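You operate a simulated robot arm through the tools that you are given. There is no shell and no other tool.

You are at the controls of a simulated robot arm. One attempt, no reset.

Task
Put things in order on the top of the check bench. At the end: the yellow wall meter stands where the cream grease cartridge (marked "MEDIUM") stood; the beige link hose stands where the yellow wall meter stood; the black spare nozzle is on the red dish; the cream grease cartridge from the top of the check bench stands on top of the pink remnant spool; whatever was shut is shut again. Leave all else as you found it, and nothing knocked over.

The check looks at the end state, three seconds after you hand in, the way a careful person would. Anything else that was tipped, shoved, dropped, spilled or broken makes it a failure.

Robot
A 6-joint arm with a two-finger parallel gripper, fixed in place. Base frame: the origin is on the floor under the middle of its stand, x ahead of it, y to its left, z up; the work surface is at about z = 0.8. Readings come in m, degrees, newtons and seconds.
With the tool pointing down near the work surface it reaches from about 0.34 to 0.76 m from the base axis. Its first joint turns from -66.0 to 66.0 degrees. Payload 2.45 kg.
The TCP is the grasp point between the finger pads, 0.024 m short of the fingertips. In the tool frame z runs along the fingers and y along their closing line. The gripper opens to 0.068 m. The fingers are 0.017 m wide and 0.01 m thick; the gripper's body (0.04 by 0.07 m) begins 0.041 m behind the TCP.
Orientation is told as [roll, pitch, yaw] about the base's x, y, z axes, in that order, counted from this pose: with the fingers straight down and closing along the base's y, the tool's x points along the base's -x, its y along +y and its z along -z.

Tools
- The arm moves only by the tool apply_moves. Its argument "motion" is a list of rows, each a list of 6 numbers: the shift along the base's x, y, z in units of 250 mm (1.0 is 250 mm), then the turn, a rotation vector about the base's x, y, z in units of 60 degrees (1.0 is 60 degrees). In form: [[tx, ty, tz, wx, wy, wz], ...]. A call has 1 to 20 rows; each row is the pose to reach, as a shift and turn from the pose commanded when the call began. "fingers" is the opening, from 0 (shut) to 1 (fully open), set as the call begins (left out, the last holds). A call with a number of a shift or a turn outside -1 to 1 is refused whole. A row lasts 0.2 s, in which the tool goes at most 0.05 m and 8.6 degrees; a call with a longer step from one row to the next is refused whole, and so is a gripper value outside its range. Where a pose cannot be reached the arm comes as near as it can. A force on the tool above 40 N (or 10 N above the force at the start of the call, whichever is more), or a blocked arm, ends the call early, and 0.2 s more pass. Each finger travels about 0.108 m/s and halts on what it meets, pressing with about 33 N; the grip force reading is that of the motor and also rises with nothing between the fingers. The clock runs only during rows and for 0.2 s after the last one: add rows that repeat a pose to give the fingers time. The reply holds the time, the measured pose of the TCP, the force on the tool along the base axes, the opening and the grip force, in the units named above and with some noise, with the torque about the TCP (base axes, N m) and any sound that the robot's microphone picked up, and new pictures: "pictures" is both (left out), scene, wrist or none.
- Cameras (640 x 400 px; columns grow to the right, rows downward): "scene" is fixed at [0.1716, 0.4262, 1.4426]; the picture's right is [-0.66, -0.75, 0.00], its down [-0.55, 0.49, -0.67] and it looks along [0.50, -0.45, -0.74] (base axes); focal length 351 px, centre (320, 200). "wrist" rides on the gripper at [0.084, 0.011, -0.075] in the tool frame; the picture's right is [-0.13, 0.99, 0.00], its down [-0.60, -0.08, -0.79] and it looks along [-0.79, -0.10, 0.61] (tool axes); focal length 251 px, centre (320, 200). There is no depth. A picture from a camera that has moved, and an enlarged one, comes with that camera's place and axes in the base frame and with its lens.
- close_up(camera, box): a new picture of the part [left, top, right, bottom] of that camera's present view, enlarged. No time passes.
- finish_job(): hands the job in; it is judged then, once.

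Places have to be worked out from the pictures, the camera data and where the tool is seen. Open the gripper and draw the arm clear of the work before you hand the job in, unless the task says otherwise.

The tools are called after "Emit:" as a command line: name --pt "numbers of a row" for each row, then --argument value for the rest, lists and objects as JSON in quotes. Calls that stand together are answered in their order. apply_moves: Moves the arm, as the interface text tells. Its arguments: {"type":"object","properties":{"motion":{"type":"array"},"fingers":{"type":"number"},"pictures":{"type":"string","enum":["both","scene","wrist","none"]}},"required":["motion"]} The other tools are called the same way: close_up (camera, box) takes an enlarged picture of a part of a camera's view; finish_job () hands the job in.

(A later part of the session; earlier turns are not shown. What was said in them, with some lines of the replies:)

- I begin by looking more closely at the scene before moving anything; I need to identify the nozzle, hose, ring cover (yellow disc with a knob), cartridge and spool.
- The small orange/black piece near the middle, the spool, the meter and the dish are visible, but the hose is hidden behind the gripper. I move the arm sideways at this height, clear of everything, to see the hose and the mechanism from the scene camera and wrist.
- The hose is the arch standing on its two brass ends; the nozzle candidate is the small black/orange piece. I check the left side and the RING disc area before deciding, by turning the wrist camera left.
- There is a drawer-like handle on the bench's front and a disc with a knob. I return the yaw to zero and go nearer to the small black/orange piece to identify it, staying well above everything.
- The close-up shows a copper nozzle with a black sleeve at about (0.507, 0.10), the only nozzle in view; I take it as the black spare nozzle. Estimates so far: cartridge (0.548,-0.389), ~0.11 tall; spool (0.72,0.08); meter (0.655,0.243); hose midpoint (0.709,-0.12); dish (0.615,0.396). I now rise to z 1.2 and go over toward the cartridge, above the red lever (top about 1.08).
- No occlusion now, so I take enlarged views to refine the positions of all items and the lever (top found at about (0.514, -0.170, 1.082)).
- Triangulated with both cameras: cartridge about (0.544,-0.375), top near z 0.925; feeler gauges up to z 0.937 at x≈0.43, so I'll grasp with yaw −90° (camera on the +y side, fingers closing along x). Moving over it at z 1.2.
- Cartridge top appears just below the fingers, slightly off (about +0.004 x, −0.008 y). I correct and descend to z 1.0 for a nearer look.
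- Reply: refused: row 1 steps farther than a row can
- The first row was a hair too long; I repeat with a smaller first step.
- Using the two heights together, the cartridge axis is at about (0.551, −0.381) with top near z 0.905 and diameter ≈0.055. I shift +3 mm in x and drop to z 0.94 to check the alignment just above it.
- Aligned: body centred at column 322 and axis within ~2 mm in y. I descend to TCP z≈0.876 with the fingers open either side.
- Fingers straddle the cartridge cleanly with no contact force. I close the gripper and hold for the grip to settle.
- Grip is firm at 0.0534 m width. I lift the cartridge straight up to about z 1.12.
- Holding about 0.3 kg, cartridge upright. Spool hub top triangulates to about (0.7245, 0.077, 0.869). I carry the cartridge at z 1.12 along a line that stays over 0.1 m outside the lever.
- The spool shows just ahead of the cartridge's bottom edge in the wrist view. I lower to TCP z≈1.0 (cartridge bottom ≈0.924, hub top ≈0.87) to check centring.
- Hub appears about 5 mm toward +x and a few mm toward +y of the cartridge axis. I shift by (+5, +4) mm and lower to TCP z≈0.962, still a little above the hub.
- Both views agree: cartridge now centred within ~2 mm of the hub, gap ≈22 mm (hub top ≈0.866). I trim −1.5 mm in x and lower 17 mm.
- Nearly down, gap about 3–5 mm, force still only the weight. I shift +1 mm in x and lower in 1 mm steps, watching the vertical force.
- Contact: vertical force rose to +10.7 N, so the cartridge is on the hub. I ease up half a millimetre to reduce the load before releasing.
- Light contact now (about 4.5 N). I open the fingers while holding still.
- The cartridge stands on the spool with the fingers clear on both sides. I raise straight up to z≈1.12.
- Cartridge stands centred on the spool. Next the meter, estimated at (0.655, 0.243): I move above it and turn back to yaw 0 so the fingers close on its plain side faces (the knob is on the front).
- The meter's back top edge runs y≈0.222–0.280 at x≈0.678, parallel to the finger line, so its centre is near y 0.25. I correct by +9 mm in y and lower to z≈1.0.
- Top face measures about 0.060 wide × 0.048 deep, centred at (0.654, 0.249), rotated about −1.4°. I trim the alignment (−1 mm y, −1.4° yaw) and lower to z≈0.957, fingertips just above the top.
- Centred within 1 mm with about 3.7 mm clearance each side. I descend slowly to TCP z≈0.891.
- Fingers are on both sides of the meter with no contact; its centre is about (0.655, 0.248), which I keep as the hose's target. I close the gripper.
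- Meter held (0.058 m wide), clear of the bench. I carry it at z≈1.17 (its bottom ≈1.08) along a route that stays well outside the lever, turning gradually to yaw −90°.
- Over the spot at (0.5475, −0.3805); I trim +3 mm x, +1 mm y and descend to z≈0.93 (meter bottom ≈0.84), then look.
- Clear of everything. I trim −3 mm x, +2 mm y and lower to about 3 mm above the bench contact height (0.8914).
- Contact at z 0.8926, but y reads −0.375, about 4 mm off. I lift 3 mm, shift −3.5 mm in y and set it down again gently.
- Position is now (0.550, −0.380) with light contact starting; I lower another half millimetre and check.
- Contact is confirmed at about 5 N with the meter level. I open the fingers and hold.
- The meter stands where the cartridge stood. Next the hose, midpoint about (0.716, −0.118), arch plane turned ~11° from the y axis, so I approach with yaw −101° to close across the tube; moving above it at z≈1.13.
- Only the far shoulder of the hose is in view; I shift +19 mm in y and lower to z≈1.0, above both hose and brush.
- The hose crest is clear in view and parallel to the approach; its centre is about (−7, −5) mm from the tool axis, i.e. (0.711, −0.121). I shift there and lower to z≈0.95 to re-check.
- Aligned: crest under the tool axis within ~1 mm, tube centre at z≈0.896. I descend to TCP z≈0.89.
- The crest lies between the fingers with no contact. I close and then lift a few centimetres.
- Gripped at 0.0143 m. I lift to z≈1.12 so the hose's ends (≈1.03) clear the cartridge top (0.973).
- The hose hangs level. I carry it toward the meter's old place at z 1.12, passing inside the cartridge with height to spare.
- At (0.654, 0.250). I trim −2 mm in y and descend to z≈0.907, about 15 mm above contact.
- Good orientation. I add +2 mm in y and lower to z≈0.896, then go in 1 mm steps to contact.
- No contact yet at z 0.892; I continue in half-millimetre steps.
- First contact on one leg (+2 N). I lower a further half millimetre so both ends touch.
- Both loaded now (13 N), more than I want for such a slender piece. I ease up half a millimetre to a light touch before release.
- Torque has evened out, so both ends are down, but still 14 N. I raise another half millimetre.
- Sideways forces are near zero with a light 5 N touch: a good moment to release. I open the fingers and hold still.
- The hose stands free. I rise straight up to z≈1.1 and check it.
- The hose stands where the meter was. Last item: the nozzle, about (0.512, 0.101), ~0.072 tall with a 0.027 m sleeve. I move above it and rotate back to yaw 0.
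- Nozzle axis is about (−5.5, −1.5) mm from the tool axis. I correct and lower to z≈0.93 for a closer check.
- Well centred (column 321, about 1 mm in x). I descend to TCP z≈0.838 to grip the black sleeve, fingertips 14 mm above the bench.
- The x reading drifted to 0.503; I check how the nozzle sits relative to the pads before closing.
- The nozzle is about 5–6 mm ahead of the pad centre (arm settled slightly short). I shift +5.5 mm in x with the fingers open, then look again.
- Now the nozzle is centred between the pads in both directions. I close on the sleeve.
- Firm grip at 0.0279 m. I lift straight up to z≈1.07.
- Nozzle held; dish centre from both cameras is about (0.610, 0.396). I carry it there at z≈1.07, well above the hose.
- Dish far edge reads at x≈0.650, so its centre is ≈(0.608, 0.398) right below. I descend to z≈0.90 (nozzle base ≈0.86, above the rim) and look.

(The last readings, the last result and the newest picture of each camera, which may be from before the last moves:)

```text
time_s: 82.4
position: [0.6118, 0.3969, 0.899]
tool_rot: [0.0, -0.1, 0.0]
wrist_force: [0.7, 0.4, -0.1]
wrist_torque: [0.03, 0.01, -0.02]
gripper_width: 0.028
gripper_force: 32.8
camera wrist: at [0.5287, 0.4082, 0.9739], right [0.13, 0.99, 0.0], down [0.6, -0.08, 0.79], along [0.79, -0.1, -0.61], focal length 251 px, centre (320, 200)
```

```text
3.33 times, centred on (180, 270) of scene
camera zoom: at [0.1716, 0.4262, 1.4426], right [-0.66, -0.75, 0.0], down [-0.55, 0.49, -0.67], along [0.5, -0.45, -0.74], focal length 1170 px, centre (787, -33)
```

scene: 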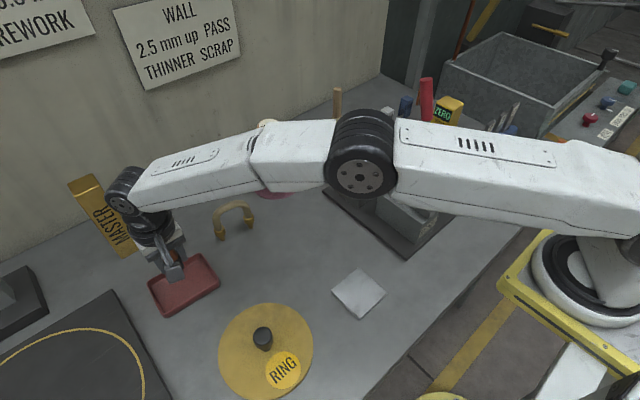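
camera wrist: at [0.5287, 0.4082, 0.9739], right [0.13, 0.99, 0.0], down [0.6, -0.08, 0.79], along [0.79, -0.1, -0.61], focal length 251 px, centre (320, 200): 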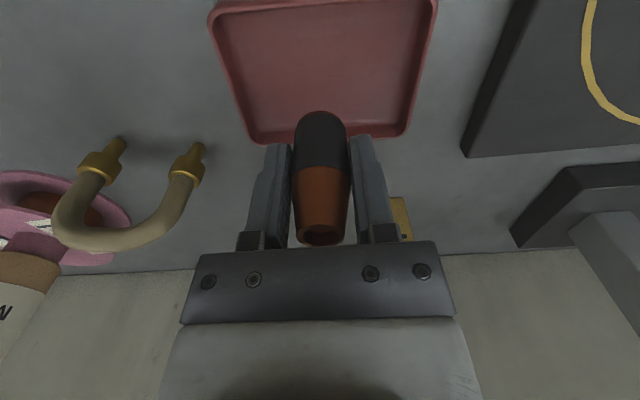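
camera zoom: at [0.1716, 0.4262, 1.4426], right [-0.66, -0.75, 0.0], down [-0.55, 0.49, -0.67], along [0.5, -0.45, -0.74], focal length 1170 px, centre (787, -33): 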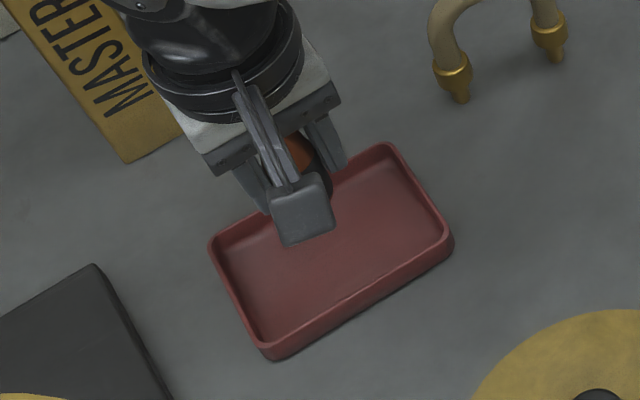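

Nozzle is over the dish's centre. I lower to z≈0.851, then in small steps until contact.

Emit:
apply_moves --pt "0 0 -0.06 0 0 0" --pt "0 0 -0.12 0 0 0" --pt "0 0 -0.17 0 0 0" --pt "0 0 -0.19 0 0 0" --pt "0 0 -0.19 0 0 0" --pictures "wrist"

Emit:
apply_moves --pt "0 0 -0.004 0 0 0" --pt "0 0 -0.008 0 0 0" --pt "0 0 -0.012 0 0 0" --pt "0 0 -0.012 0 0 0" --pictures "none"

```text
time_s: 83.6
position: [0.6106, 0.3977, 0.8533]
tool_rot: [0.0, 0.0, 0.0]
wrist_force: [0.2, 0.2, 0.9]
wrist_torque: [0.0, 0.0, -0.02]
gripper_width: 0.0281
gripper_force: 33.1
camera wrist: at [0.5275, 0.409, 0.9287], right [0.13, 0.99, 0.0], down [0.6, -0.08, 0.79], along [0.79, -0.1, -0.61], focal length 251 px, centre (320, 200)
```

wrist: 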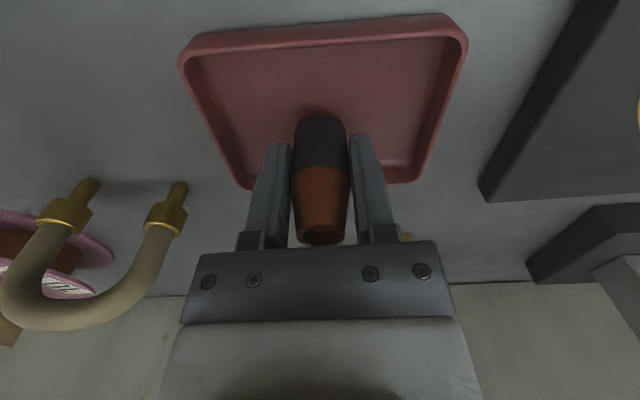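

```text
time_s: 84.6
position: [0.6101, 0.399, 0.8506]
tool_rot: [0.0, 0.0, 0.0]
wrist_force: [0.8, 0.2, 0.0]
wrist_torque: [-0.03, -0.02, -0.02]
gripper_width: 0.0278
gripper_force: 32.8
```

Emit:
apply_moves --pt "0 0 -0.004 0 0 0" --pt "0 0 -0.008 0 0 0" --pt "0 0 -0.012 0 0 0" --pt "0 0 -0.016 0 0 0" --pt "0 0 -0.016 0 0 0" --pictures "none"

```text
time_s: 85.8
position: [0.6098, 0.3976, 0.8479]
tool_rot: [0.0, 0.1, -0.1]
wrist_force: [0.1, -0.1, -0.8]
wrist_torque: [-0.03, 0.02, 0.0]
gripper_width: 0.028
gripper_force: 33.1
```

No contact yet at 0.848; I continue down in 0.5–1 mm steps.

Emit:
apply_moves --pt "0 0 -0.004 0 0 0" --pt "0 0 -0.008 0 0 0" --pt "0 0 -0.01 0 0 0" --pt "0 0 -0.01 0 0 0" --pictures "none"

```text
time_s: 86.8
position: [0.61, 0.3982, 0.844]
tool_rot: [0.1, 0.0, 0.0]
wrist_force: [0.4, 0.0, 0.2]
wrist_torque: [0.04, 0.02, 0.0]
gripper_width: 0.0279
gripper_force: 32.6
```

Emit:
apply_moves --pt "0 0 -0.002 0 0 0" --pt "0 0 -0.004 0 0 0" --pt "0 0 -0.004 0 0 0" --pictures "none"

```text
time_s: 87.6
position: [0.611, 0.3975, 0.844]
tool_rot: [-0.1, 0.0, 0.0]
wrist_force: [0.2, 0.0, -0.5]
wrist_torque: [0.0, 0.04, 0.04]
gripper_width: 0.0278
gripper_force: 32.9
```

Emit:
apply_moves --pt "0 0 -0.002 0 0 0" --pt "0 0 -0.004 0 0 0" --pt "0 0 -0.004 0 0 0" --pictures "none"

```text
time_s: 88.4
position: [0.6095, 0.3966, 0.842]
tool_rot: [0.0, 0.0, 0.0]
wrist_force: [-0.3, -1.7, 3.2]
wrist_torque: [-0.07, 0.01, -0.01]
gripper_width: 0.028
gripper_force: 32.9
```

Contact at z 0.842 with 3 N: the nozzle rests on the dish floor. I open the fingers partly (they stay inside the rim) and hold.

Emit:
apply_moves --pt "0 0 0 0 0 0" --pt "0 0 0 0 0 0" --pt "0 0 0 0 0 0" --pt "0 0 0 0 0 0" --fingers 0.75 --pictures "wrist"

Emit:
close_up --camera "wrist" --box '[180, 60, 460, 260]'

```text
time_s: 89.4
position: [0.6084, 0.398, 0.8424]
tool_rot: [0.1, 0.0, -0.1]
wrist_force: [0.2, 0.1, 0.2]
wrist_torque: [-0.01, -0.03, -0.02]
gripper_width: 0.0509
gripper_force: 0.0
camera wrist: at [0.5265, 0.4083, 0.9163], right [0.13, 0.99, 0.0], down [0.6, -0.08, 0.79], along [0.79, -0.1, -0.61], focal length 251 px, centre (320, 200)
```

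wrist: 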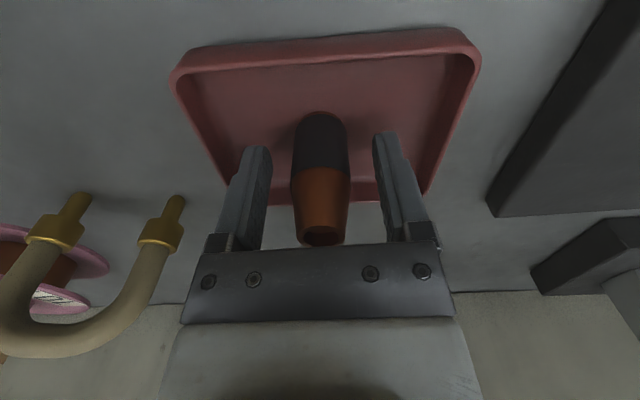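

```text
2.00 times, centred on (320, 160) of wrist
camera zoom: at [0.5265, 0.4083, 0.9163], right [0.13, 0.99, 0.0], down [0.6, -0.08, 0.79], along [0.79, -0.1, -0.61], focal length 503 px, centre (320, 280)
```

zoom: 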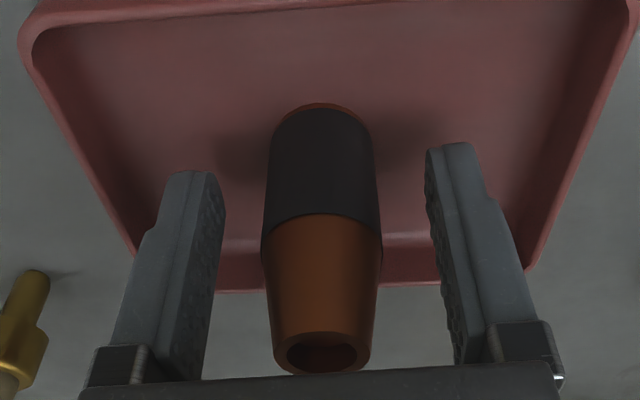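

The nozzle stands free in the dish with both fingers clear. I rise straight up to z≈1.08.

Emit:
apply_moves --pt "0 0 0.04 0 0 0" --pt "0 0 0.1 0 0 0" --pt "0 0 0.2 0 0 0" --pt "0 0 0.34 0 0 0" --pt "0 0 0.5 0 0 0" --pt "0 0 0.67 0 0 0" --pt "0 0 0.84 0 0 0" --pt "0 0 0.96 0 0 0" --pictures "both"

Emit:
close_up --camera "scene" --box '[120, 210, 240, 330]'

```text
time_s: 91.2
position: [0.6091, 0.3982, 1.0822]
tool_rot: [0.0, 0.0, 0.0]
wrist_force: [-0.3, 1.0, 0.4]
wrist_torque: [0.01, -0.01, -0.04]
gripper_width: 0.0509
gripper_force: 0.1
camera wrist: at [0.5255, 0.4093, 1.1571], right [0.13, 0.99, 0.0], down [0.6, -0.08, 0.79], along [0.79, -0.1, -0.61], focal length 251 px, centre (320, 200)
```

scene: 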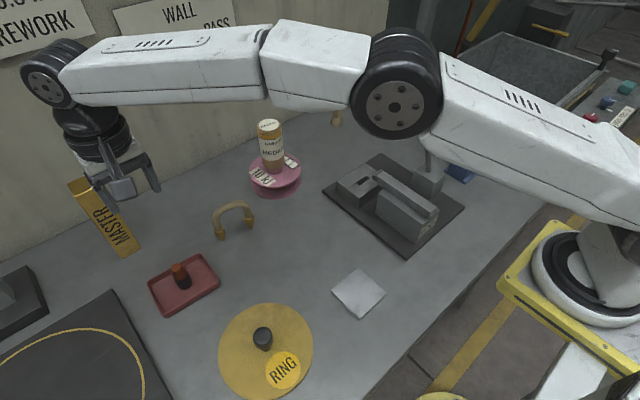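
wrist: 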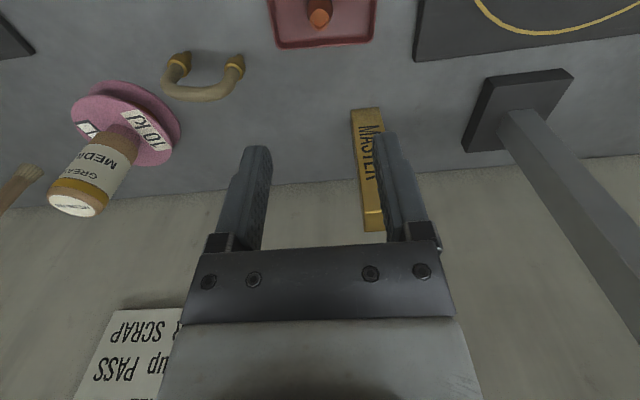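

```text
3.33 times, centred on (180, 270) of scene
camera zoom: at [0.1716, 0.4262, 1.4426], right [-0.66, -0.75, 0.0], down [-0.55, 0.49, -0.67], along [0.5, -0.45, -0.74], focal length 1170 px, centre (787, -33)
```

zoom: 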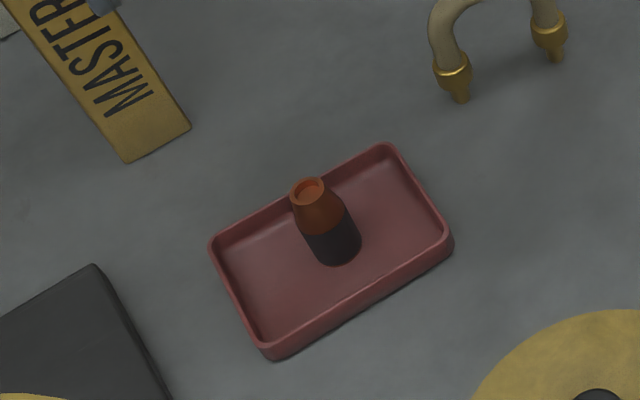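

All four items are placed. I open the gripper fully and draw the arm back to its starting area, clear of the work, then check the whole scene.

Emit:
apply_moves --pt "-0.06 -0.06 0.04 0 0 0" --pt "-0.17 -0.18 0.1 0 0 0" --pt "-0.29 -0.31 0.16 0 0 0" --pt "-0.41 -0.44 0.2 0 0 0" --pt "-0.53 -0.57 0.2 0 0 0" --pt "-0.65 -0.7 0.2 0 0 0" --pt "-0.76 -0.82 0.2 0 0 0" --pt "-0.836 -0.912 0.2 0 0 0" --fingers 1 --pictures "both"

Emit:
close_up --camera "scene" --box '[120, 100, 320, 330]'

Emit:
close_up --camera "wrist" --box '[0, 0, 320, 240]'

```text
time_s: 93.0
position: [0.4036, 0.1711, 1.1382]
tool_rot: [-0.1, 0.0, -0.1]
wrist_force: [-0.3, 0.3, 0.0]
wrist_torque: [0.02, -0.01, 0.0]
gripper_width: 0.0681
gripper_force: 0.1
camera wrist: at [0.3203, 0.1817, 1.2115], right [0.13, 0.99, 0.0], down [0.6, -0.08, 0.79], along [0.79, -0.1, -0.61], focal length 251 px, centre (320, 200)
```

scene: 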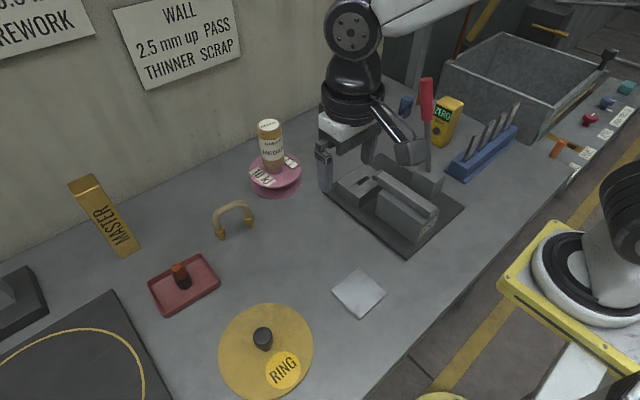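
wrist: 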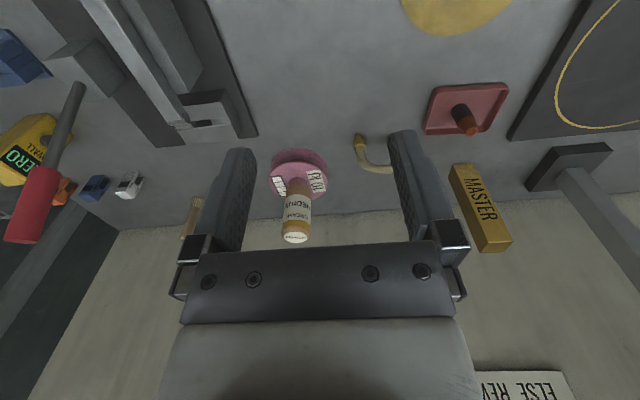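

```text
1.74 times, centred on (220, 215) of scene
camera zoom: at [0.1716, 0.4262, 1.4426], right [-0.66, -0.75, 0.0], down [-0.55, 0.49, -0.67], along [0.5, -0.45, -0.74], focal length 611 px, centre (494, 174)
```

zoom: 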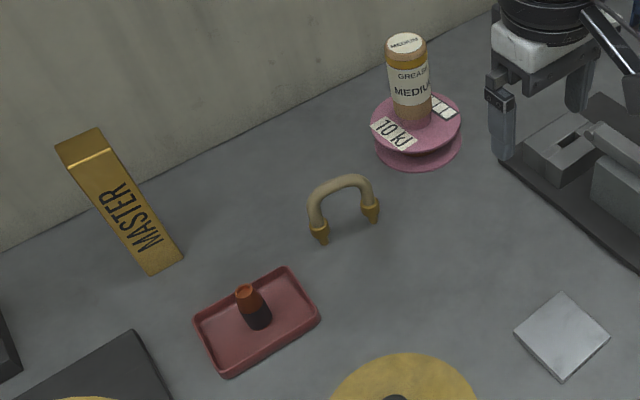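

```text
1.67 times, centred on (160, 120) of wrist
camera zoom: at [0.3203, 0.1817, 1.2115], right [0.13, 0.99, 0.0], down [0.6, -0.08, 0.79], along [0.79, -0.1, -0.61], focal length 419 px, centre (587, 333)
```

zoom: 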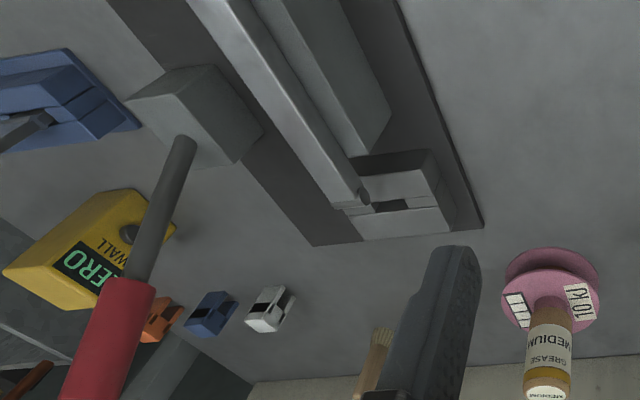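

The final views show the meter where the cartridge stood and the hose on both ends where the meter stood. The nozzle stands in the red dish and the cartridge on the pink spool. Everything else looks unmoved, nothing was opened, and the arm is clear with the gripper open, so I hand the job in.

Emit:
finish_job

```text
The job is handed in.
```

I did all four moves and handed the job in. The last pictures showed everything upright and nothing else disturbed.

- **Wall meter:** it stands where the cream "MEDIUM" cartridge stood, within a few millimetres. It is turned about 90° from how it faced before, to keep the wrist camera away from the blue block with the numbered blades.
- **Link hose:** it stands on its two brass ends where the meter stood. Those ends are narrow, so it would be the easiest of the four to tip.
- **Spare nozzle:** it stands in the middle of the red dish. I took the copper piece with the black sleeve to be the black spare nozzle, as it was the only nozzle in view.
- **Grease cartridge:** it stands centred on the hub on top of the pink spool.

I didn't open anything, so there was nothing to shut again. I left the yellow RING disc and what looked like a drawer handle on the bench front untouched and didn't look under or inside them. The gripper is open and the arm is back near its starting position.
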